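You operate a simulated robot arm through the tools that you are given. There is no shell and no other tool. Be economical: measure what you need, move in short steps, check, and stop when the job is done.

The job below is to be done with a simulated robot arm. You get a single attempt, and the scene is never put back.

Task
Prime the filler: two 10 ml strokes into the steel cup.
Fine: the holder back at LOAD, the cup still in it.
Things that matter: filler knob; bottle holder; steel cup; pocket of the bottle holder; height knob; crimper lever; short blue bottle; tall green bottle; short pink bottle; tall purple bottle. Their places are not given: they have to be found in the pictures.

Only the result counts: the job must be done as asked and must still hold three seconds after the hand-in. Knocking over, shifting, dropping, spilling or breaking anything else fails it.

Robot
A 7-joint arm with a two-finger parallel gripper, fixed in place. Base frame: the origin is at the foot of the arm, x ahead of it, y to its left, z up; the work surface is at about z = 0.754. Units: m, rad, N and s.
With the tool pointing down near the work surface it reaches from about 0.2 to 0.68 m from the base axis. Its first joint turns from -1.152 to 1.152 rad. Payload 2.4 kg.
Tool frame: the origin (TCP) lies between the finger pads and is the grasp point; the fingertips stand 0.03 m ahead of it; z points along the fingers, y is the line along which they close. Largest opening 0.094 m; finger width 0.028, thickness 0.01; the body of the gripper, 0.05 by 0.096 m, starts 0.055 m behind the TCP.
Orientation is told as [roll, pitch, yaw] about the base's x, y, z axes, in that order, counted from this pose: with the fingers straight down and closing along the base's y, the tool's x points along the base's -x, its y along +y and its z along -z.

Tools
- The arm moves only by the tool nudge_tool. Its argument "steps" is a list of rows, each an object of numbers (a shift or turn left out is 0, a gripper value left out holds the last): "x", "y", "z": the shift along the tool's x, y, z in units of 40 mm (1.0 is 40 mm); "rx", "ry", "rz": the turn, a rotation vector about the tool's x, y, z in units of 4 degrees (1.0 is 4 degrees); "jaw": the finger opening in mm, from 0 to 94. In form: [{"x": .., "y": .., "z": .., "rx": .., "ry": .., "rz": .., "jaw": ..}, ...]. A call has 1 to 12 rows; each row shifts and turns the commanded pose from where the row before left it, along the tool's axes as they then stand. A call with a number of a shift or a turn outside -1 to 1 is refused whole. Rows are played at 5 a second. More than 0.05 m and 0.15 rad between two rows, or a gripper value outside its range, and nothing of the call is played. A pose out of reach is approached as far as the arm can. The call stops where the force on the tool passes 50 N (or 10 N more than at its start, if that is more) or the arm is blocked; 0.2 s more then pass. The fingers move at their own pace (about 0.153 m/s each) and stop on an object; they squeeze with about 44 N. The grip force told is the motor's: it shows also when the fingers shut on nothing. Time passes only in rows, and 0.2 s behind the last, so rows that do not move let the fingers close. It gives the time, the measured TCP pose, the force on the tool (base axes), the opening and the grip force at its end, in the units of the frame above (readings bear some noise).
- Cameras (640 x 400 px; columns grow to the right, rows downward): "scene" is fixed at [0.0372, 0.4721, 1.4473]; the picture's right is [-0.77, -0.64, 0.00], its down [-0.34, 0.40, -0.85] and it looks along [0.55, -0.65, -0.52] (base axes); focal length 329 px, centre (320, 200). "wrist" rides on the gripper at [-0.037, 0, -0.058] in the tool frame; the picture's right is [0.00, -1.00, 0.00], its down [0.97, 0.00, -0.24] and it looks along [0.24, 0.00, 0.97] (tool axes); focal length 218 px, centre (320, 200).
- grab_frame(camera): a new picture of that camera. It takes no simulated time.
- pixel_to_xyz(camera, pixels): for up to 12 pixels [column, row] of the newest picture of that camera ("zoom" is the newest enlarged one), the place [x, y, z] in the base frame of the surface seen there, good to about 0.002 m. It takes no simulated time.
- zoom(camera, box): a new picture of the part [left, top, right, bottom] of that camera's present view, enlarged. It takes no simulated time.
- job_done(): hands the job in; it is judged then, once.

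Keep the steps short. Do not move on a guess: measure, check each grasp and each placing, and mend mistakes. In all there are 80 turns and 46 pictures (those below and enlarged ones count). Leave the gripper open and the arm clear of the work at the hand-in unless told otherwise, and finish with a single line.

The tools are called after "Call:" by a JSON object that holds its "api" and its "payload". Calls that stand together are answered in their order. nudge_tool: Moves the arm, as the interface text tells. Its arguments: {"type":"object","properties":{"steps":{"type":"array","items":{"type":"object","properties":{"x":{"type":"number"},"y":{"type":"number"},"z":{"type":"number"},"rx":{"type":"number"},"ry":{"type":"number"},"rz":{"type":"number"},"jaw":{"type":"number"}}}}},"required":["steps"]} The other tools are called the same way: grab_frame (camera) takes a picture; pixel_to_xyz (camera, pixels) gives the place of the surface under pixels of a picture; zoom (camera, box) takes an enlarged picture of a part of a camera's view; job_done () hands the job in.

At the start:

```text
time_s: 0.0
tcp_pos: [0.3422, -0.1335, 1.2388]
tcp_rot: [0.0, 0.001, 0.0]
contact_force: [0.0, 1.6, 0.0]
gripper_width: 0.094
gripper_force: 0.0
```

scene: 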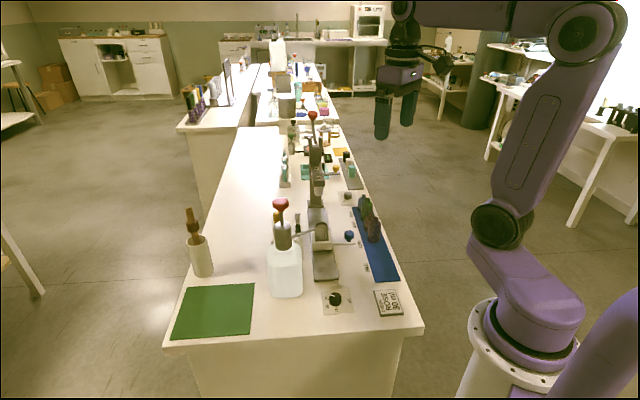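
wrist: 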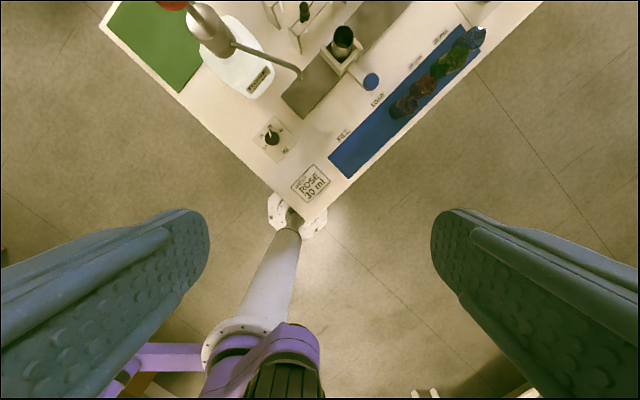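

I see the bench with a filler bottle (red knob), a rail with a cup holder, and a dial. I'll zoom in on both views.

Call:
{"api": "zoom", "payload": {"camera": "scene", "box": [230, 180, 430, 320]}}

Call:
{"api": "zoom", "payload": {"camera": "scene", "box": [260, 90, 400, 190]}}

Call:
{"api": "zoom", "payload": {"camera": "wrist", "box": [100, 0, 500, 220]}}

```text
2.86 times, centred on (330, 250) of scene
```

zoom: 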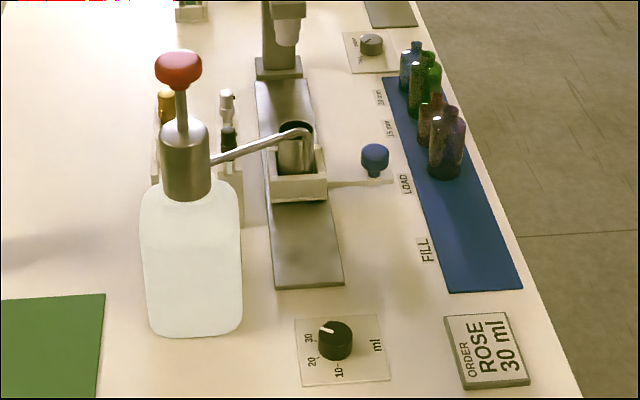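

```text
4.00 times, centred on (330, 140) of scene
```

zoom: 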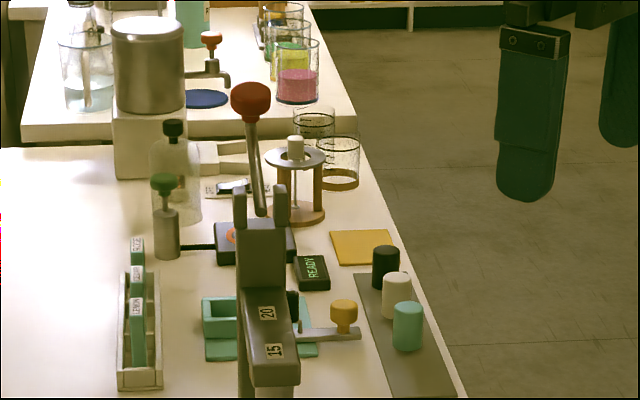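

```text
1.60 times, centred on (300, 110) of wrist
```

zoom: 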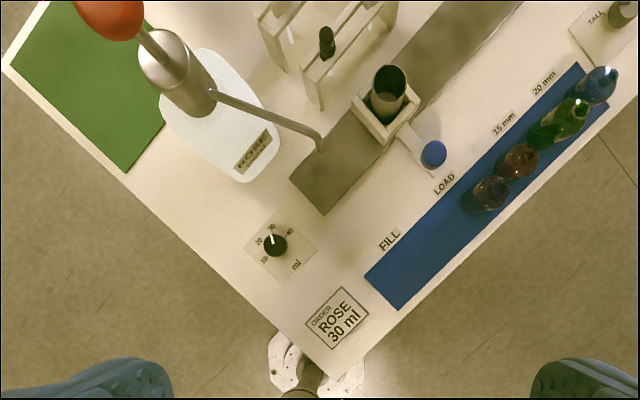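

Dial with 10/20/30/40 ml, pump with red head, slide with FILL/LOAD stops and blue handle. Measuring on the wrist zoom.

Call:
{"api": "pixel_to_xyz", "payload": {"camera": "zoom", "pixels": [[275, 245], [271, 236], [264, 260], [260, 240], [271, 228], [290, 231], [433, 153], [389, 240], [444, 183], [320, 148], [110, 12], [300, 180]]}}

Call:
{"api": "grab_frame", "payload": {"camera": "scene"}}

Call:
{"api": "pixel_to_xyz", "payload": {"camera": "scene", "pixels": [[335, 296], [349, 232], [349, 238], [281, 200], [281, 207], [315, 228], [321, 227], [338, 243], [325, 243], [327, 278], [281, 203], [285, 225]]}}

```text
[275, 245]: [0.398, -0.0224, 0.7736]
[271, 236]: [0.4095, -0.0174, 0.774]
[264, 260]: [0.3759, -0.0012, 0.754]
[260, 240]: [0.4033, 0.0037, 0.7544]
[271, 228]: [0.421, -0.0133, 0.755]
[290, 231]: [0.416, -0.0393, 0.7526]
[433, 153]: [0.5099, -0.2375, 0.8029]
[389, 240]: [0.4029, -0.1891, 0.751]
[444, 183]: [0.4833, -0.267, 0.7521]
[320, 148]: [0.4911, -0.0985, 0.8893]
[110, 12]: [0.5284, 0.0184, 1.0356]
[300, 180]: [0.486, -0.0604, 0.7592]
```

```text
40 pictures are left
```

scene: 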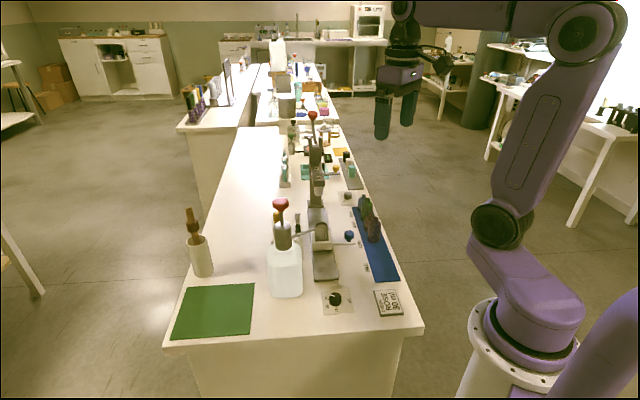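

```text
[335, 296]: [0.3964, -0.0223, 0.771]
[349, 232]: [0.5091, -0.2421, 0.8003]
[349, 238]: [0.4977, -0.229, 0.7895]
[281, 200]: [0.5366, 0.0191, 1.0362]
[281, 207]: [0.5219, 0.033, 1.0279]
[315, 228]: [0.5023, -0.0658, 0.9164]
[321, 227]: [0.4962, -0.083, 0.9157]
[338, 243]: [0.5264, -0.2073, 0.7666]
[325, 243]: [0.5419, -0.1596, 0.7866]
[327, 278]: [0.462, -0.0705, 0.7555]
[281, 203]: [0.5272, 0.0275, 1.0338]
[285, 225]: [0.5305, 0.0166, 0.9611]
```

Dial centre ≈ (0.397,-0.022), pointing at 30. Moving above it, jaws part closed.

Call:
{"api": "nudge_tool", "payload": {"steps": [{"x": -0.47, "y": 0.93, "jaw": 50}, {"x": -0.47, "y": 0.93}, {"x": -0.46, "y": 0.92}, {"z": 1}, {"z": 1}, {"z": 1}, {"z": 1}, {"z": 1}, {"z": 1}, {"z": 1}, {"z": 0.5}]}}

Call:
{"api": "grab_frame", "payload": {"camera": "wrist"}}

Call:
{"api": "zoom", "payload": {"camera": "scene", "box": [295, 270, 375, 320]}}

```text
time_s: 2.4
tcp_pos: [0.3986, -0.0241, 0.9332]
tcp_rot: [0.0, 0.0, -0.001]
contact_force: [0.0, 0.6, -1.2]
gripper_width: 0.0503
gripper_force: 0.0
```

```text
39 pictures are left
```

wrist: 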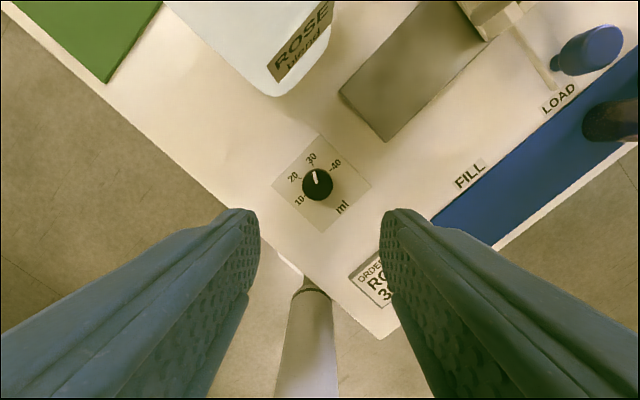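

```text
8.00 times, centred on (335, 295) of scene
```

zoom: 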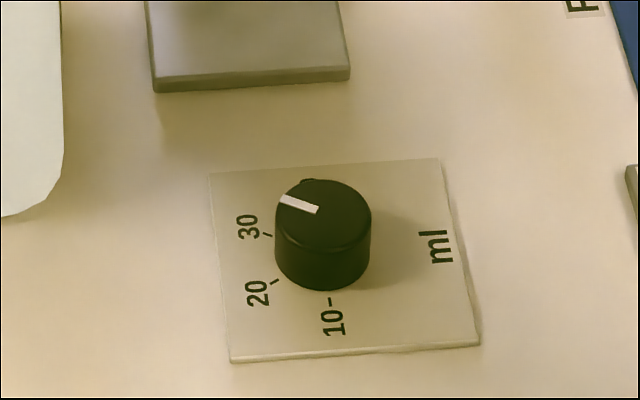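

Zooming in on the dial to read its angles.

Call:
{"api": "zoom", "payload": {"camera": "wrist", "box": [262, 144, 374, 214]}}

```text
5.71 times, centred on (318, 179) of wrist
```

zoom: 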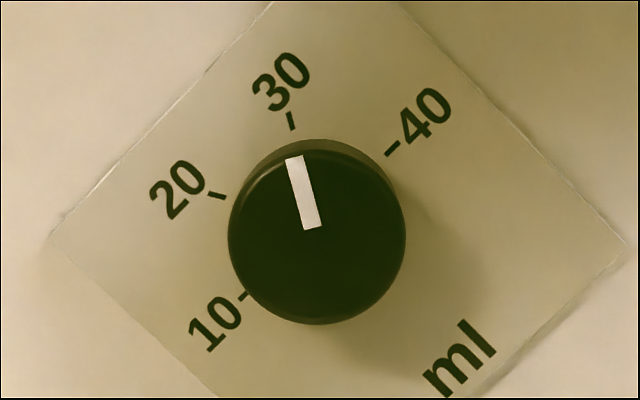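

Call:
{"api": "pixel_to_xyz", "payload": {"camera": "zoom", "pixels": [[317, 238], [313, 228], [294, 158], [292, 121], [217, 195], [243, 297], [392, 148], [235, 238], [400, 238], [318, 155], [318, 320], [320, 240]]}}

```text
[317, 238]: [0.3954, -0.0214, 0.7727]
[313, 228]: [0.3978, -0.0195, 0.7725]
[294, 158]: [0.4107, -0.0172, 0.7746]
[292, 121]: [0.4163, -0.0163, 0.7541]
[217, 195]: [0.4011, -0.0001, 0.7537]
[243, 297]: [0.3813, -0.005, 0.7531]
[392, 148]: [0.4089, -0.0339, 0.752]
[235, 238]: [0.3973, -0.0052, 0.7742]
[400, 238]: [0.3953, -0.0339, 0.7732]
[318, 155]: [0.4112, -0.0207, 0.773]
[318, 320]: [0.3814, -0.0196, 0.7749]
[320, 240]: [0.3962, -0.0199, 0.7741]
```

Dial centre (0.396,-0.020), radius ~15 mm, pointer at 15°, the 10 mark at 135°: needs +120°. Pre-turning the gripper to -60° yaw.

Call:
{"api": "nudge_tool", "payload": {"steps": [{"x": 0.06, "y": 0.1, "rz": 1}, {"rz": 1}, {"rz": 1}, {"rz": 1}, {"rz": 1}, {"rz": 1}, {"rz": 1}, {"rz": 1}]}}

Call:
{"api": "nudge_tool", "payload": {"steps": [{"rz": 1}, {"rz": 1}, {"rz": 1}, {"rz": 1}, {"rz": 1}, {"rz": 1}, {"rz": 1}, {}]}}

```text
time_s: 4.2
tcp_pos: [0.3963, -0.0182, 0.9371]
tcp_rot: [-0.001, 0.0, -0.56]
contact_force: [0.4, 0.5, 0.4]
gripper_width: 0.05
gripper_force: 0.0
```

```text
time_s: 6.0
tcp_pos: [0.3947, -0.0177, 0.9372]
tcp_rot: [0.001, 0.001, -1.047]
contact_force: [0.2, -0.5, 1.0]
gripper_width: 0.0501
gripper_force: 0.1
```

Good; descending so tips sit at ~0.763 around the knob.

Call:
{"api": "nudge_tool", "payload": {"steps": [{"z": 0.9}, {"z": 0.9}, {"z": 0.9}, {"z": 0.5}, {"z": 0.4}, {}]}}

Call:
{"api": "zoom", "payload": {"camera": "scene", "box": [275, 240, 395, 315]}}

Call:
{"api": "grab_frame", "payload": {"camera": "wrist"}}

```text
time_s: 7.4
tcp_pos: [0.3939, -0.019, 0.7932]
tcp_rot: [0.001, 0.001, -1.048]
contact_force: [-0.5, 0.3, 0.1]
gripper_width: 0.05
gripper_force: 0.0
```

```text
5.33 times, centred on (335, 278) of scene
```

zoom: 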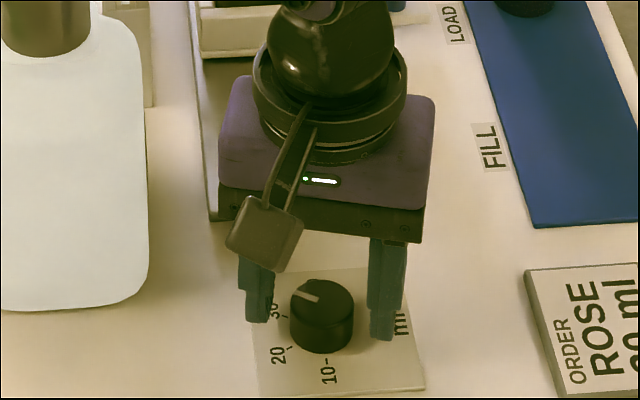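

```text
35 pictures are left
```

wrist: 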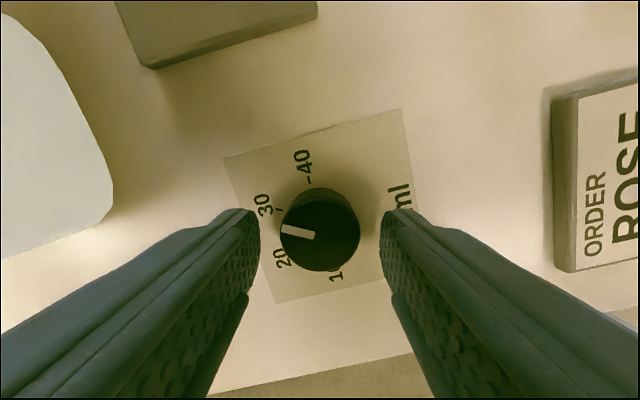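

Call:
{"api": "pixel_to_xyz", "payload": {"camera": "wrist", "pixels": [[320, 232], [285, 232], [355, 232], [320, 200], [320, 265], [310, 220], [330, 245]]}}

```text
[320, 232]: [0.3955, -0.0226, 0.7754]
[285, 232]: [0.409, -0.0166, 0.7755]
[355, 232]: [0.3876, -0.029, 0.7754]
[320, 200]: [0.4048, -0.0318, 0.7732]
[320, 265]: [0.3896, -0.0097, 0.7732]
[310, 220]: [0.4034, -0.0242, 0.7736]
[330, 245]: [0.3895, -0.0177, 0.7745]
```

Knob centre is ~3.5 mm ahead along tool -x; shift and close.

Call:
{"api": "nudge_tool", "payload": {"steps": [{"x": -0.09}, {"jaw": 20}, {}, {}]}}

```text
time_s: 8.4
tcp_pos: [0.3957, -0.0207, 0.7946]
tcp_rot: [0.0, 0.003, -1.048]
contact_force: [-4.8, 0.5, -3.0]
gripper_width: 0.0316
gripper_force: 44.8
```

Gripped at 31.6 mm. Turning +60° first.

Call:
{"api": "nudge_tool", "payload": {"steps": [{"rz": -1}, {"rz": -1}, {"rz": -1}, {"rz": -1}, {"rz": -1}, {"rz": -1}, {"rz": -1}, {"rz": -1}, {"rz": -1}, {"rz": -1}, {"rz": -1}, {"rz": -1}]}}

Call:
{"api": "grab_frame", "payload": {"camera": "wrist"}}

```text
time_s: 11.0
tcp_pos: [0.3952, -0.0213, 0.7949]
tcp_rot: [0.0, 0.004, -0.209]
contact_force: [-19.0, 0.4, 10.5]
gripper_width: 0.0315
gripper_force: 45.7
```

```text
34 pictures are left
```

wrist: 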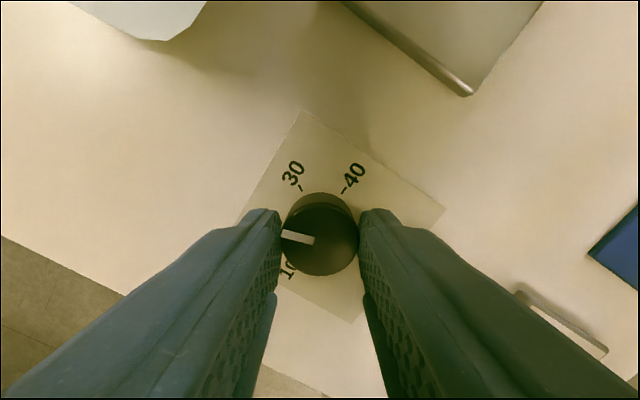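

The pointer follows the jaws. Continuing, easing 2 mm to relieve the side force.

Call:
{"api": "nudge_tool", "payload": {"steps": [{"x": 0.05, "rz": -1}, {"rz": -1}, {"rz": -1}, {"rz": -1}, {"rz": -1}, {"rz": -1}, {"rz": -1}, {"rz": -1}, {"rz": -1}]}}

Call:
{"api": "nudge_tool", "payload": {"steps": [{"rz": -1}, {"rz": -1}, {"rz": -1}, {"rz": -1}, {"rz": -1}, {"rz": -1}, {"rz": -1}, {"rz": -1}, {"rz": -1}, {}]}}

Call:
{"api": "grab_frame", "payload": {"camera": "wrist"}}

```text
time_s: 13.0
tcp_pos: [0.3951, -0.0211, 0.7948]
tcp_rot: [0.0, 0.001, 0.418]
contact_force: [-6.9, -8.4, -18.2]
gripper_width: 0.0316
gripper_force: 45.1
```

```text
time_s: 15.2
tcp_pos: [0.3957, -0.021, 0.7937]
tcp_rot: [-0.002, 0.0, 1.05]
contact_force: [-1.3, -4.4, -12.9]
gripper_width: 0.0314
gripper_force: 45.6
```

```text
33 pictures are left
```

wrist: 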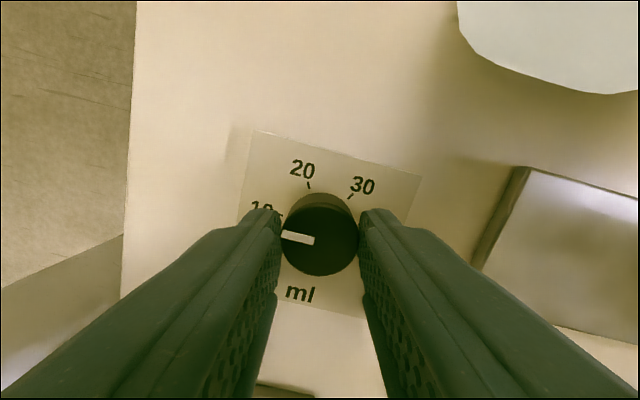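

Release and rise straight up, then check the dial.

Call:
{"api": "nudge_tool", "payload": {"steps": [{"jaw": 50}, {}, {"z": -0.5}, {"z": -1}, {"z": -1}, {"z": -1}, {"z": -1}]}}

Call:
{"api": "zoom", "payload": {"camera": "wrist", "box": [262, 140, 374, 210]}}

```text
time_s: 16.8
tcp_pos: [0.395, -0.0223, 0.9747]
tcp_rot: [0.0, 0.0, 1.046]
contact_force: [-0.3, -0.2, -0.1]
gripper_width: 0.0501
gripper_force: 0.1
```

```text
5.71 times, centred on (318, 175) of wrist
```

zoom: 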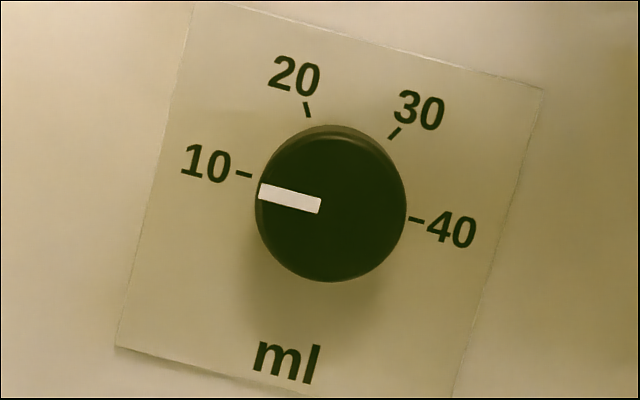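

Dial reads 10. Now turn to yaw 45° and travel high to above the blue handle.

Call:
{"api": "nudge_tool", "payload": {"steps": [{"z": -0.7, "rz": 1}, {"rz": 1}, {"rz": 1}, {"rz": 0.75}, {"x": 0.3, "y": -0.9}, {"x": 0.3, "y": -0.9}, {"x": 0.3, "y": -0.9}, {"x": 0.3, "y": -0.9}, {"x": 0.35, "y": -1}, {"x": 0.35, "y": -1}, {}]}}

Call:
{"api": "grab_frame", "payload": {"camera": "wrist"}}

Call:
{"api": "zoom", "payload": {"camera": "scene", "box": [275, 190, 395, 265]}}

```text
time_s: 19.2
tcp_pos: [0.5011, -0.2353, 0.9993]
tcp_rot: [0.001, 0.0, 0.785]
contact_force: [-0.3, 0.1, 0.2]
gripper_width: 0.05
gripper_force: 0.1
```

```text
31 pictures are left
```

wrist: 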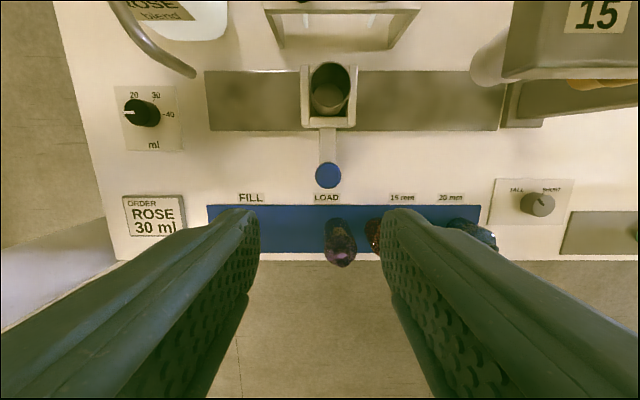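

```text
5.33 times, centred on (335, 228) of scene
```

zoom: 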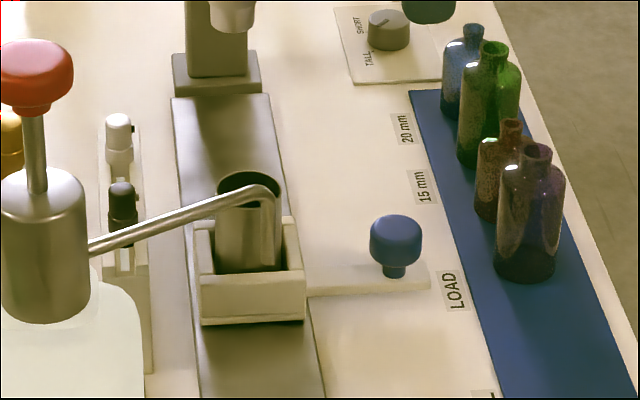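

Call:
{"api": "pixel_to_xyz", "payload": {"camera": "wrist", "pixels": [[328, 175], [328, 166], [328, 186], [250, 198], [327, 198], [330, 118], [330, 66], [340, 228], [328, 228], [328, 124], [192, 73], [328, 150]]}}

Call:
{"api": "pixel_to_xyz", "payload": {"camera": "zoom", "pixels": [[396, 232], [393, 255], [536, 150], [500, 190], [524, 270], [250, 180], [215, 190], [250, 270], [275, 200], [395, 275], [268, 188], [300, 250]]}}

```text
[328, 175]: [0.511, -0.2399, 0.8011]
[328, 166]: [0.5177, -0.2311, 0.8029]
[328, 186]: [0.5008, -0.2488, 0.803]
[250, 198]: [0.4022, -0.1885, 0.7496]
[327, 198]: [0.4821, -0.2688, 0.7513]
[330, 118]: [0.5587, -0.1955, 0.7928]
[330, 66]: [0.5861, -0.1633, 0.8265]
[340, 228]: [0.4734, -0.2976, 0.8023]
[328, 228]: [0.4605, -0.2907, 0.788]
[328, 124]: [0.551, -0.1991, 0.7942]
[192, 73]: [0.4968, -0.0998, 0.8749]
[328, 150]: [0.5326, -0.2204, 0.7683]
```

```text
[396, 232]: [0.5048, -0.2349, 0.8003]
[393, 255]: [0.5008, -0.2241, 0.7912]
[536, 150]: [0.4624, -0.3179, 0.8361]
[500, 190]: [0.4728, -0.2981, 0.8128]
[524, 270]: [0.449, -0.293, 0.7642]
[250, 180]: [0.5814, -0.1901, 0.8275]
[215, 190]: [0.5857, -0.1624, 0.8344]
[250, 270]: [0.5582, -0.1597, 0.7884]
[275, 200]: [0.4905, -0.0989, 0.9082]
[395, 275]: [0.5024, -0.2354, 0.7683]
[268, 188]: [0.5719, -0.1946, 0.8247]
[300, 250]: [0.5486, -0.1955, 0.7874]
```

Blue handle at (0.5095,-0.240), top 0.803; bottles and cup ~60+ mm away from fingers. Centre and descend to TCP z≈0.806.

Call:
{"api": "nudge_tool", "payload": {"steps": [{"x": -0.06, "y": -0.22}, {"z": 0.9}, {"z": 0.9}, {"z": 0.9}, {"z": 0.9}, {"z": 0.7}, {"z": 0.5}, {}]}}

Call:
{"api": "grab_frame", "payload": {"camera": "wrist"}}

Call:
{"api": "zoom", "payload": {"camera": "scene", "box": [275, 190, 395, 265]}}

```text
time_s: 21.0
tcp_pos: [0.5079, -0.2383, 0.8098]
tcp_rot: [0.0, -0.001, 0.786]
contact_force: [-0.1, 0.0, -0.3]
gripper_width: 0.0501
gripper_force: 0.0
```

```text
29 pictures are left
```

wrist: 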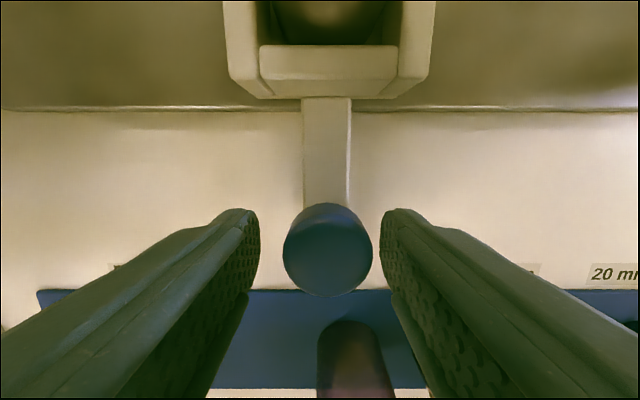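

```text
5.33 times, centred on (335, 228) of scene
```

zoom: 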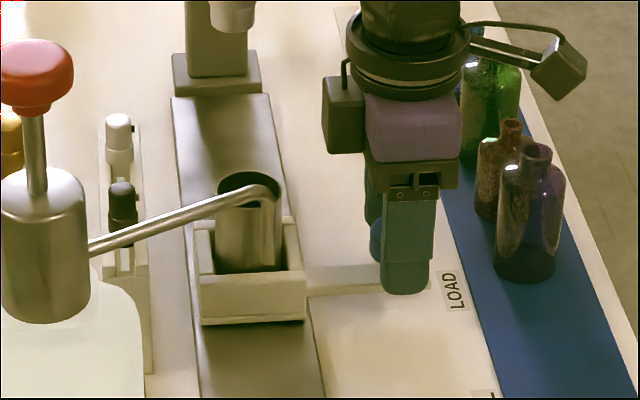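

Checking how high the bracket on the bottle side is.

Call:
{"api": "pixel_to_xyz", "payload": {"camera": "zoom", "pixels": [[560, 70], [555, 95], [582, 70], [535, 65], [345, 120], [330, 150], [536, 150], [480, 60]]}}

```text
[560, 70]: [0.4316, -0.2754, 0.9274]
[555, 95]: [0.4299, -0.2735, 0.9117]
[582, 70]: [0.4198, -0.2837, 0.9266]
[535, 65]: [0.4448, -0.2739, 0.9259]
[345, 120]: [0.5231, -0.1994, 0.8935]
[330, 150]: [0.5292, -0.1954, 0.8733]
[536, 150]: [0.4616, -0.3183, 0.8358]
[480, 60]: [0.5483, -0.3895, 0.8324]
```

Clear (0.91 vs bottle top 0.838). Close on the handle.

Call:
{"api": "nudge_tool", "payload": {"steps": [{"jaw": 15, "y": -0.05}, {}, {}, {}]}}

```text
time_s: 22.0
tcp_pos: [0.509, -0.2383, 0.8099]
tcp_rot: [0.003, 0.002, 0.783]
contact_force: [3.0, 1.3, -5.1]
gripper_width: 0.031
gripper_force: 45.1
```

Handle gripped (31 mm). Slide slowly toward FILL.

Call:
{"api": "nudge_tool", "payload": {"steps": [{"y": 0.15}, {"y": 0.25}, {"y": 0.3}, {"y": 0.3}, {"y": 0.3}, {"y": 0.3}, {"y": 0.3}, {"y": 0.25}, {"y": 0.2}, {"y": 0.1}, {}]}}

Call:
{"api": "zoom", "payload": {"camera": "scene", "box": [260, 200, 400, 287]}}

```text
time_s: 24.4
tcp_pos: [0.4383, -0.1697, 0.8106]
tcp_rot: [-0.001, 0.0, 0.784]
contact_force: [-12.7, -12.6, 35.8]
gripper_width: 0.031
gripper_force: 44.7
```

```text
4.57 times, centred on (330, 244) of scene
```

zoom: 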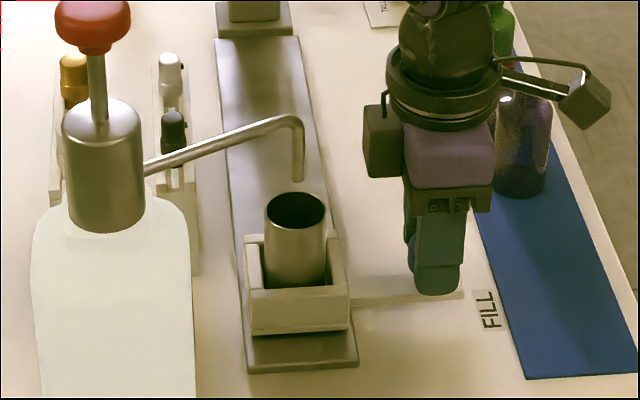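

Slid ~98 mm, ~13 mm more. Relieving the down press, then finishing.

Call:
{"api": "nudge_tool", "payload": {"steps": [{"z": -0.06, "x": 0.03}, {"y": 0.1}, {"y": 0.1}, {"y": 0.1}, {}]}}

Call:
{"api": "grab_frame", "payload": {"camera": "wrist"}}

Call:
{"api": "zoom", "payload": {"camera": "scene", "box": [290, 215, 370, 265]}}

```text
time_s: 25.6
tcp_pos: [0.4329, -0.1615, 0.8116]
tcp_rot: [0.001, -0.001, 0.785]
contact_force: [7.8, 0.4, -43.5]
gripper_width: 0.0312
gripper_force: 45.3
```

```text
26 pictures are left
```

wrist: 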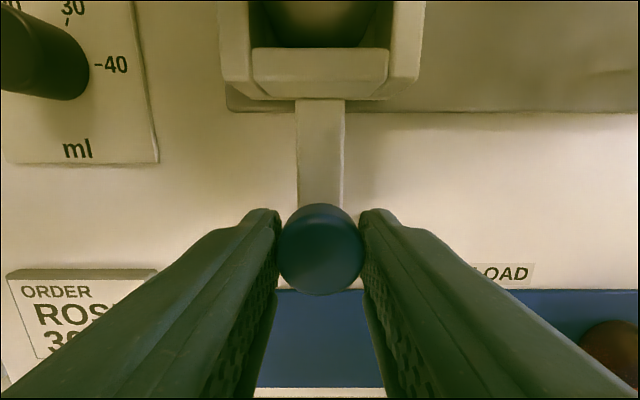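

```text
8.00 times, centred on (330, 240) of scene
```

zoom: 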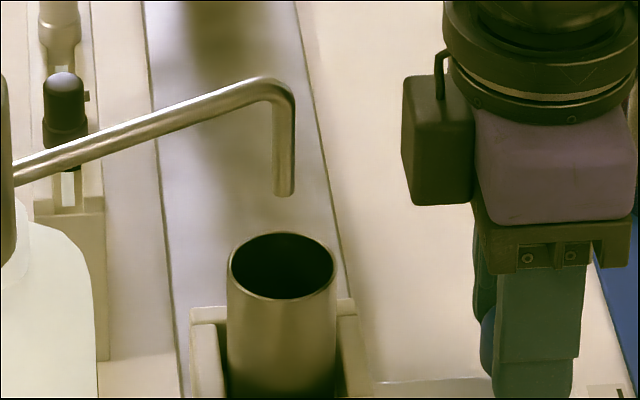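

Measuring nozzle vs. cup rim.

Call:
{"api": "pixel_to_xyz", "payload": {"camera": "zoom", "pixels": [[284, 188], [284, 170], [231, 262], [333, 266], [282, 234], [282, 297], [275, 130], [293, 188], [276, 188]]}}

Call:
{"api": "nudge_tool", "payload": {"steps": [{"z": 0.03}, {}]}}

```text
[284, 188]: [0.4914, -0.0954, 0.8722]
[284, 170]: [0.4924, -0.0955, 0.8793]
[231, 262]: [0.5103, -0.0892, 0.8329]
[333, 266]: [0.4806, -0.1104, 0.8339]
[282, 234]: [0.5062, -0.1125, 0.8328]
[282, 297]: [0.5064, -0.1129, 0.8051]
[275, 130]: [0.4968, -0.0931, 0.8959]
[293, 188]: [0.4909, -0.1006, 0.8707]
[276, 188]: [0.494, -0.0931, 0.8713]
```

```text
time_s: 26.2
tcp_pos: [0.4311, -0.1624, 0.8107]
tcp_rot: [0.001, 0.0, 0.786]
contact_force: [7.4, 8.0, -25.1]
gripper_width: 0.0311
gripper_force: 45.0
```

Cup centre ≈2 mm short of the nozzle axis. A further 2 mm and relieve the lift.

Call:
{"api": "nudge_tool", "payload": {"steps": [{"y": 0.03, "z": 0.02}, {"y": 0.03}, {}]}}

```text
time_s: 27.0
tcp_pos: [0.4317, -0.1626, 0.8109]
tcp_rot: [-0.007, -0.003, 0.788]
contact_force: [21.1, 7.3, -18.0]
gripper_width: 0.0309
gripper_force: 45.0
```

It resists (10 N along the slide): maybe an end stop. One more small push to confirm.

Call:
{"api": "nudge_tool", "payload": {"steps": [{"y": 0.05}, {"y": 0.03}, {}]}}

Call:
{"api": "zoom", "payload": {"camera": "scene", "box": [290, 215, 370, 265]}}

```text
time_s: 27.8
tcp_pos: [0.4307, -0.1614, 0.8117]
tcp_rot: [-0.01, -0.006, 0.783]
contact_force: [21.7, -9.6, -5.3]
gripper_width: 0.0309
gripper_force: 44.9
```

```text
8.00 times, centred on (330, 240) of scene
```

zoom: 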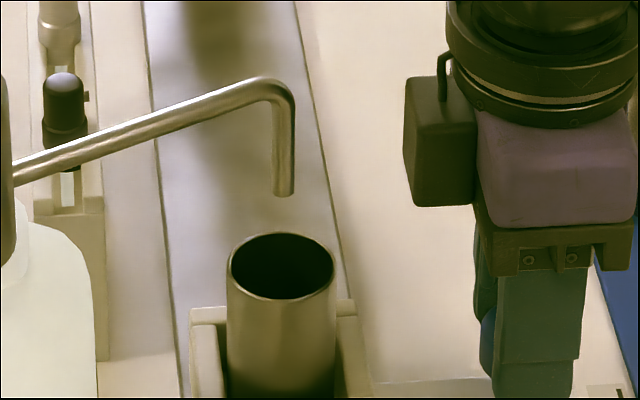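

End stop reached (cup under nozzle). Relax the push, open, and rise.

Call:
{"api": "nudge_tool", "payload": {"steps": [{"y": -0.1}, {"jaw": 50}, {}, {"z": -0.3}, {"z": -0.8}, {"z": -1}, {"z": -1}, {"z": -1}, {"z": -1}, {"z": -1}, {}]}}

Call:
{"api": "grab_frame", "payload": {"camera": "wrist"}}

```text
time_s: 30.2
tcp_pos: [0.4286, -0.1586, 1.0559]
tcp_rot: [0.001, -0.002, 0.786]
contact_force: [0.0, 0.2, -0.4]
gripper_width: 0.0499
gripper_force: 0.1
```

```text
23 pictures are left
```

wrist: 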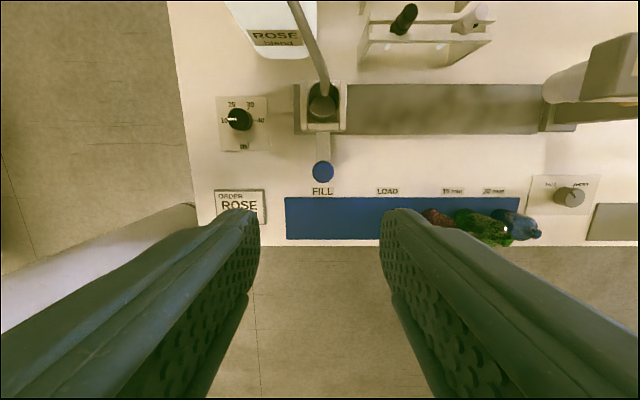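

Handle lines up with the FILL label and nozzle over cup. Now rise, close jaws, and go over the red pump head.

Call:
{"api": "nudge_tool", "payload": {"steps": [{"z": -1, "jaw": 0}, {"z": -1}, {"x": -0.9, "y": 0.25}, {"x": -0.9, "y": 0.25}, {"x": -0.9, "y": 0.25}, {"x": -0.9, "y": 0.25}, {"x": -0.9, "y": 0.25}, {"x": -0.41, "y": 0.08}, {}]}}

Call:
{"api": "grab_frame", "payload": {"camera": "wrist"}}

Call:
{"api": "zoom", "payload": {"camera": "scene", "box": [220, 150, 380, 250]}}

```text
time_s: 32.2
tcp_pos: [0.5305, 0.0147, 1.1346]
tcp_rot: [0.0, 0.001, 0.787]
contact_force: [-0.1, -0.3, 0.5]
gripper_width: 0.0
gripper_force: 33.0
```

```text
22 pictures are left
```

wrist: 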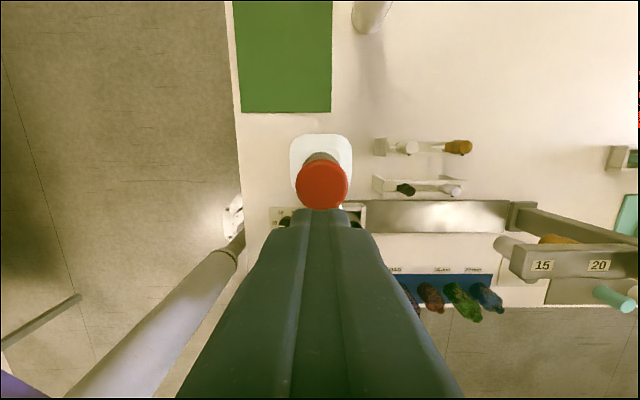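

```text
4.00 times, centred on (300, 200) of scene
```

zoom: 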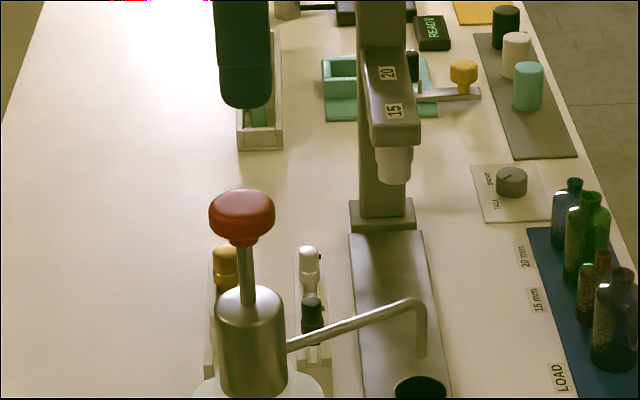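

Call:
{"api": "pixel_to_xyz", "payload": {"camera": "wrist", "pixels": [[322, 186], [299, 186], [345, 186], [322, 165], [322, 206]]}}

Call:
{"api": "pixel_to_xyz", "payload": {"camera": "zoom", "pixels": [[243, 210], [215, 210], [270, 210], [243, 195], [245, 300], [222, 310], [280, 310]]}}

```text
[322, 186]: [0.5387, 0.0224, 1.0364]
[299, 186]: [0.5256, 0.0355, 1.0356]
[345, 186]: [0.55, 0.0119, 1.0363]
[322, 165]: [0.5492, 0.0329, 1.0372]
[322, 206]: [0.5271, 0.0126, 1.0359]
```

```text
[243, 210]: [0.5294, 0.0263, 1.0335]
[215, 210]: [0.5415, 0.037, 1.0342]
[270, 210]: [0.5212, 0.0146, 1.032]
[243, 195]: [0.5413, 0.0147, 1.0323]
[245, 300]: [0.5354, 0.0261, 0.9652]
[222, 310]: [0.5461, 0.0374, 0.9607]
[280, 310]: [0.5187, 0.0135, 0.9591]
```

Head centre (0.538,0.0235), top 1.036. Centre and descend to ~1 cm above.

Call:
{"api": "nudge_tool", "payload": {"steps": [{"x": -0.29, "y": 0.02}, {"z": 0.8}, {"z": 0.7}, {}]}}

```text
time_s: 33.2
tcp_pos: [0.5363, 0.0256, 1.076]
tcp_rot: [-0.001, 0.001, 0.785]
contact_force: [-0.6, -0.8, -0.3]
gripper_width: 0.0
gripper_force: 33.9
```

Tips at ~1.046. First stroke: press down in steady small steps.

Call:
{"api": "nudge_tool", "payload": {"steps": [{"z": 0.2}, {"z": 0.2}, {"z": 0.2}, {"z": 0.2}, {"z": 0.2}, {"z": 0.2}]}}

Call:
{"api": "zoom", "payload": {"camera": "scene", "box": [220, 180, 380, 280]}}

```text
time_s: 34.1
tcp_pos: [0.5375, 0.0246, 1.0557]
tcp_rot: [-0.007, -0.006, 0.786]
contact_force: [-7.1, -0.1, 20.3]
gripper_width: 0.0001
gripper_force: 33.1
stopped in row 4: the force on the tool passed its limit (the readings are from after the stop); the commanded pose is now the measured one
```

```text
4.00 times, centred on (300, 230) of scene
```

zoom: 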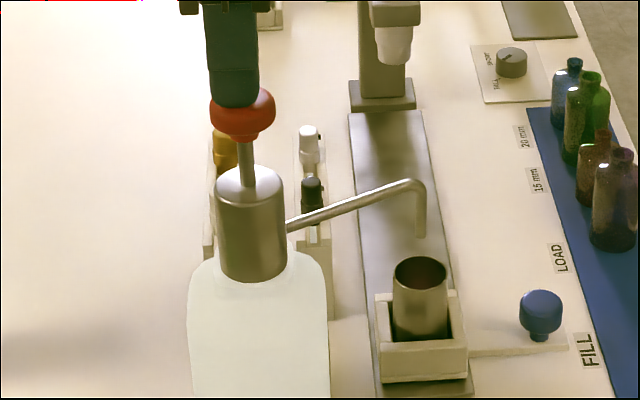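

Head moved ~10 mm and then blocked; cup inside is tinted. Press slightly more to verify it is the bottom.

Call:
{"api": "nudge_tool", "payload": {"steps": [{"z": 0.05}, {"z": 0.05}, {"z": 0.05}, {"z": 0.05}]}}

Call:
{"api": "zoom", "payload": {"camera": "scene", "box": [260, 190, 350, 246]}}

```text
time_s: 34.6
tcp_pos: [0.5395, 0.0245, 1.0553]
tcp_rot: [-0.011, -0.013, 0.787]
contact_force: [-4.9, -0.7, 17.4]
gripper_width: 0.0
gripper_force: 33.3
stopped in row 2: the force on the tool passed its limit (the readings are from after the stop); the commanded pose is now the measured one
```

```text
7.11 times, centred on (305, 218) of scene
```

zoom: 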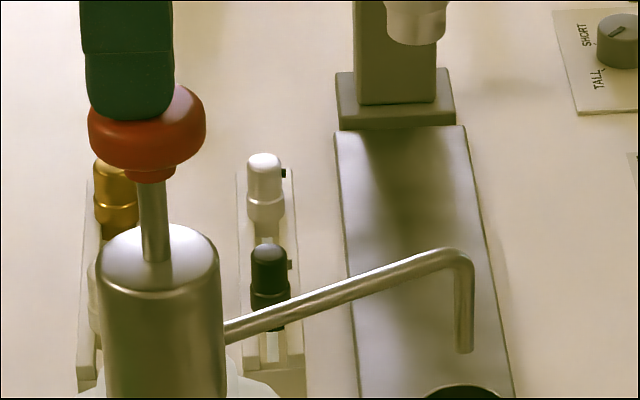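

It is a hard stop at ~10 mm stroke (=10 ml). Lift fully and check the head springs back and what's in the cup.

Call:
{"api": "nudge_tool", "payload": {"steps": [{}, {"z": -0.2}, {"z": -0.3}, {"z": -0.4}, {}, {}, {}]}}

Call:
{"api": "zoom", "payload": {"camera": "scene", "box": [260, 185, 360, 275]}}

Call:
{"api": "pixel_to_xyz", "payload": {"camera": "scene", "pixels": [[281, 202], [276, 203]]}}

```text
time_s: 36.2
tcp_pos: [0.5389, 0.0222, 1.09]
tcp_rot: [-0.01, -0.01, 0.786]
contact_force: [0.5, 0.2, -0.1]
gripper_width: 0.0
gripper_force: 33.5
```

```text
4.44 times, centred on (310, 230) of scene
```

zoom: 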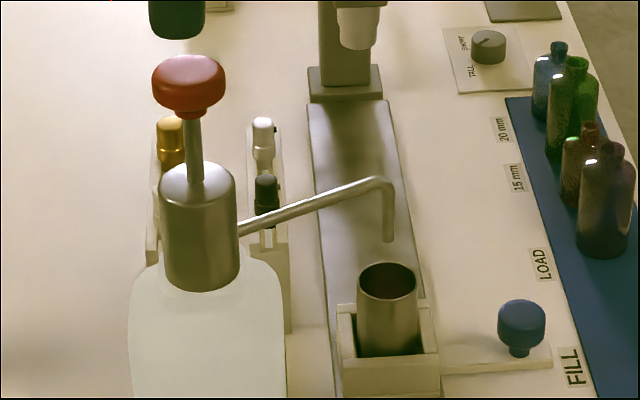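

```text
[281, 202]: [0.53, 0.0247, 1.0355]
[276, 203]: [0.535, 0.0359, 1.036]
```

Head is back at 1.036. Second stroke, same way.

Call:
{"api": "nudge_tool", "payload": {"steps": [{"z": 0.35}, {"z": 0.2}, {"z": 0.2}, {"z": 0.2}, {"z": 0.2}, {"z": 0.2}]}}

Call:
{"api": "nudge_tool", "payload": {"steps": [{"z": 0.05}, {"z": 0.05}, {"z": 0.05}, {"z": 0.05}]}}

```text
time_s: 37.4
tcp_pos: [0.5396, 0.0248, 1.0544]
tcp_rot: [-0.015, -0.015, 0.784]
contact_force: [-6.6, 0.0, 20.4]
gripper_width: 0.0
gripper_force: 32.8
stopped in row 5: the force on the tool passed its limit (the readings are from after the stop); the commanded pose is now the measured one
```

```text
time_s: 37.9
tcp_pos: [0.5411, 0.0237, 1.0563]
tcp_rot: [-0.018, -0.019, 0.786]
contact_force: [-4.5, -0.1, 17.7]
gripper_width: 0.0
gripper_force: 32.8
stopped in row 2: the force on the tool passed its limit (the readings are from after the stop); the commanded pose is now the measured one
```

Bottomed again. Lift off, straighten the slight tilt, and return above the handle with jaws open to 50.

Call:
{"api": "nudge_tool", "payload": {"steps": [{"z": -0.3}, {"z": -0.6}, {"z": -0.9, "rx": -0.37}, {"z": -0.2}, {"x": 0.9, "y": -0.25, "jaw": 50}, {"x": 0.9, "y": -0.25}, {"x": 0.9, "y": -0.25}, {"x": 0.9, "y": -0.25}, {"x": 0.9, "y": -0.25}, {"x": 0.7, "y": -0.08}, {}]}}

Call:
{"api": "grab_frame", "payload": {"camera": "wrist"}}

Call:
{"api": "zoom", "payload": {"camera": "scene", "box": [260, 185, 360, 275]}}

```text
time_s: 40.3
tcp_pos: [0.4318, -0.1605, 1.1283]
tcp_rot: [0.009, -0.017, 0.787]
contact_force: [-0.2, 0.0, 0.1]
gripper_width: 0.0502
gripper_force: 0.0
```

```text
17 pictures are left
```

wrist: 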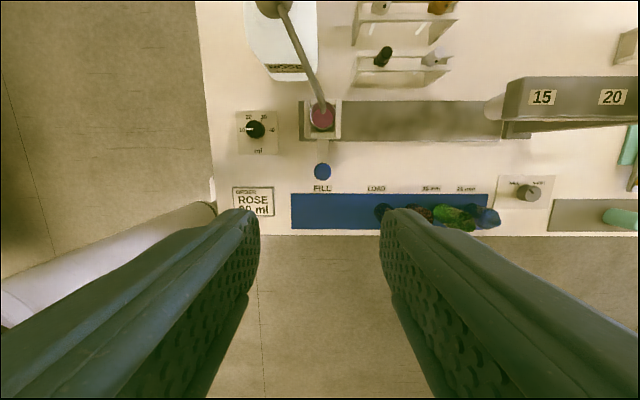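

```text
4.44 times, centred on (310, 230) of scene
```

zoom: 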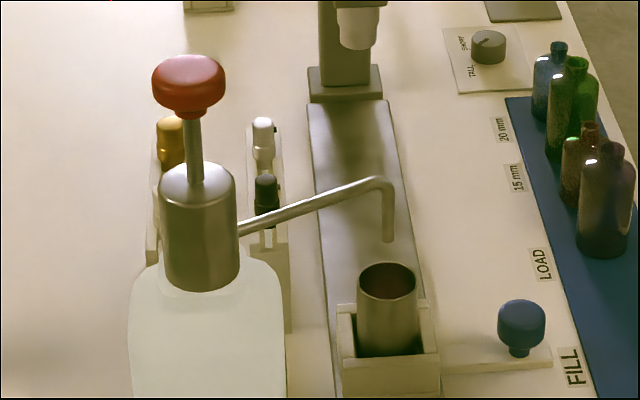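

Pink liquid is in the cup. Measure the handle and straighten.

Call:
{"api": "pixel_to_xyz", "payload": {"camera": "wrist", "pixels": [[322, 171], [322, 165], [322, 178], [322, 188], [377, 188], [322, 117]]}}

Call:
{"api": "nudge_tool", "payload": {"steps": [{"ry": 0.26, "rx": -0.08}, {"z": 0.9}, {"z": 0.9}, {"z": 0.9}, {"z": 0.9}, {"z": 0.9}, {"z": 0.9}, {}]}}

Call:
{"api": "grab_frame", "payload": {"camera": "wrist"}}

```text
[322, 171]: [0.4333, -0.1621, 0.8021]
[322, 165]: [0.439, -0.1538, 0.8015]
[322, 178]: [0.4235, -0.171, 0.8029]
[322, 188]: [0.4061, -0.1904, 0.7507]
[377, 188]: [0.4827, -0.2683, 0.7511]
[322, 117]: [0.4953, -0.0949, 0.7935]
```

```text
time_s: 42.1
tcp_pos: [0.4287, -0.1604, 0.9139]
tcp_rot: [0.015, 0.0, 0.786]
contact_force: [-0.3, -0.3, -0.2]
gripper_width: 0.05
gripper_force: 0.1
```

```text
15 pictures are left
```

wrist: 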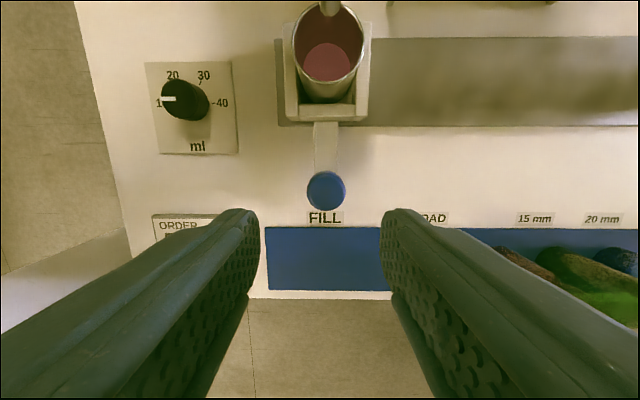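

Centre 4 mm and descend onto the handle.

Call:
{"api": "nudge_tool", "payload": {"steps": [{"rx": 0.15, "ry": 0.15, "x": -0.035, "y": -0.1}, {"z": 0.8}, {"z": 0.8}, {"z": 0.6}, {"z": 0.4}, {}]}}

Call:
{"api": "grab_frame", "payload": {"camera": "wrist"}}

```text
time_s: 43.5
tcp_pos: [0.4303, -0.1617, 0.8088]
tcp_rot: [0.003, 0.011, 0.786]
contact_force: [-0.1, -0.7, 0.9]
gripper_width: 0.0499
gripper_force: 0.1
```

```text
14 pictures are left
```

wrist: 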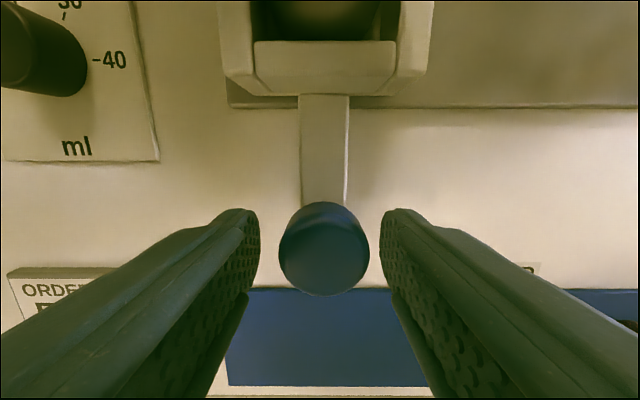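

Close and slide away 2.4 units gently, holding level.

Call:
{"api": "nudge_tool", "payload": {"steps": [{"jaw": 15, "y": -0.03}, {}, {}]}}

Call:
{"api": "nudge_tool", "payload": {"steps": [{"y": -0.1}, {"y": -0.2}, {"y": -0.25}, {"y": -0.25}, {"y": -0.25}, {"y": -0.25}, {"y": -0.25}, {"y": -0.25}, {"y": -0.25}, {"y": -0.2}, {"y": -0.15}, {}]}}

Call:
{"api": "grab_frame", "payload": {"camera": "wrist"}}

```text
time_s: 44.3
tcp_pos: [0.4305, -0.1629, 0.8084]
tcp_rot: [0.003, 0.01, 0.786]
contact_force: [2.7, -6.2, 2.2]
gripper_width: 0.0311
gripper_force: 44.2
```

```text
time_s: 46.9
tcp_pos: [0.4976, -0.2303, 0.8087]
tcp_rot: [0.003, 0.011, 0.788]
contact_force: [3.7, 3.2, 17.8]
gripper_width: 0.0312
gripper_force: 45.0
```

```text
13 pictures are left
```

wrist: 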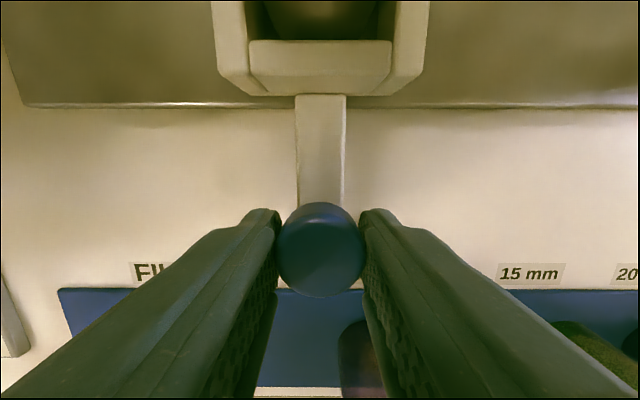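

s = 0.515; LOAD handle was at s≈0.529–0.530. Move 14 mm more.

Call:
{"api": "nudge_tool", "payload": {"steps": [{"y": -0.12}, {"y": -0.12}, {"y": -0.12}, {}, {}]}}

Call:
{"api": "zoom", "payload": {"camera": "scene", "box": [275, 190, 395, 265]}}

```text
time_s: 48.1
tcp_pos: [0.5092, -0.2404, 0.8093]
tcp_rot: [0.004, 0.011, 0.788]
contact_force: [12.2, 9.3, 8.2]
gripper_width: 0.0312
gripper_force: 44.8
```

```text
5.33 times, centred on (335, 228) of scene
```

zoom: 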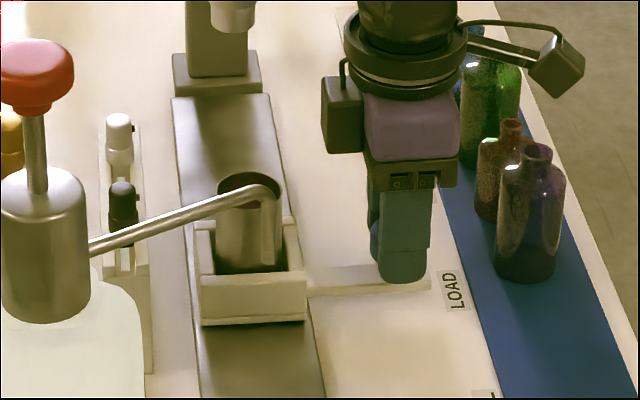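

Holder matches the original LOAD picture. Release and rise clear.

Call:
{"api": "nudge_tool", "payload": {"steps": [{"jaw": 50}, {}, {}, {"z": -0.3}, {"z": -0.8}, {"z": -1}, {"z": -1}, {"z": -1}, {"z": -1}, {"z": -1}, {}]}}

Call:
{"api": "grab_frame", "payload": {"camera": "wrist"}}

Call:
{"api": "zoom", "payload": {"camera": "scene", "box": [275, 190, 395, 265]}}

Call:
{"api": "pixel_to_xyz", "payload": {"camera": "zoom", "pixels": [[396, 232], [393, 255], [300, 250]]}}

```text
time_s: 50.5
tcp_pos: [0.5106, -0.2395, 1.0528]
tcp_rot: [0.004, 0.012, 0.784]
contact_force: [0.3, -0.6, -0.2]
gripper_width: 0.05
gripper_force: 0.1
```

```text
11 pictures are left
```

wrist: 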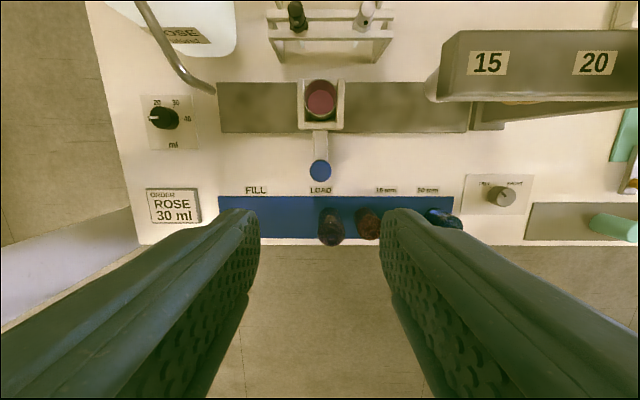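

```text
5.33 times, centred on (335, 228) of scene
```

zoom: 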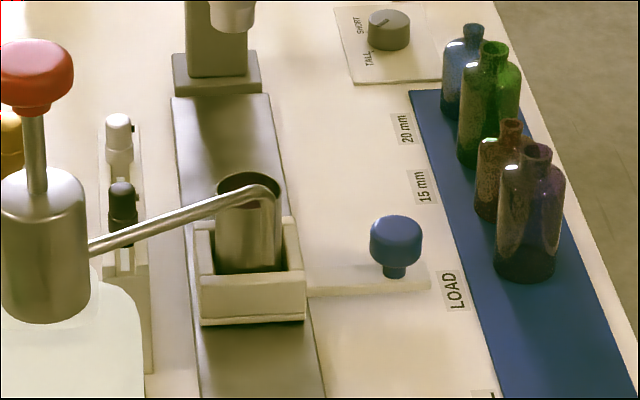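

```text
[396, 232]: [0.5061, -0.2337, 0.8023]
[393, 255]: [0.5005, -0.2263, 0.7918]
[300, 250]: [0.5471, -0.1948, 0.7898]
```

Holder is back at LOAD with the cup in it, and the bottles and crimper are as they were. Opening the jaws fully.

Call:
{"api": "nudge_tool", "payload": {"steps": [{"z": -0.8, "jaw": 94}, {"z": -0.8}, {}]}}

Call:
{"api": "job_done", "payload": {}}

```text
time_s: 51.3
tcp_pos: [0.5079, -0.241, 1.1149]
tcp_rot: [0.005, 0.013, 0.787]
contact_force: [-0.4, -0.4, 0.1]
gripper_width: 0.0938
gripper_force: 0.0
```

```text
The job is handed in.
```

Filler primed with two full strokes at the 10 ml setting into the steel cup; the holder is back at LOAD with the cup in it, the dial is left at 10 ml, and the arm is clear with the gripper open.
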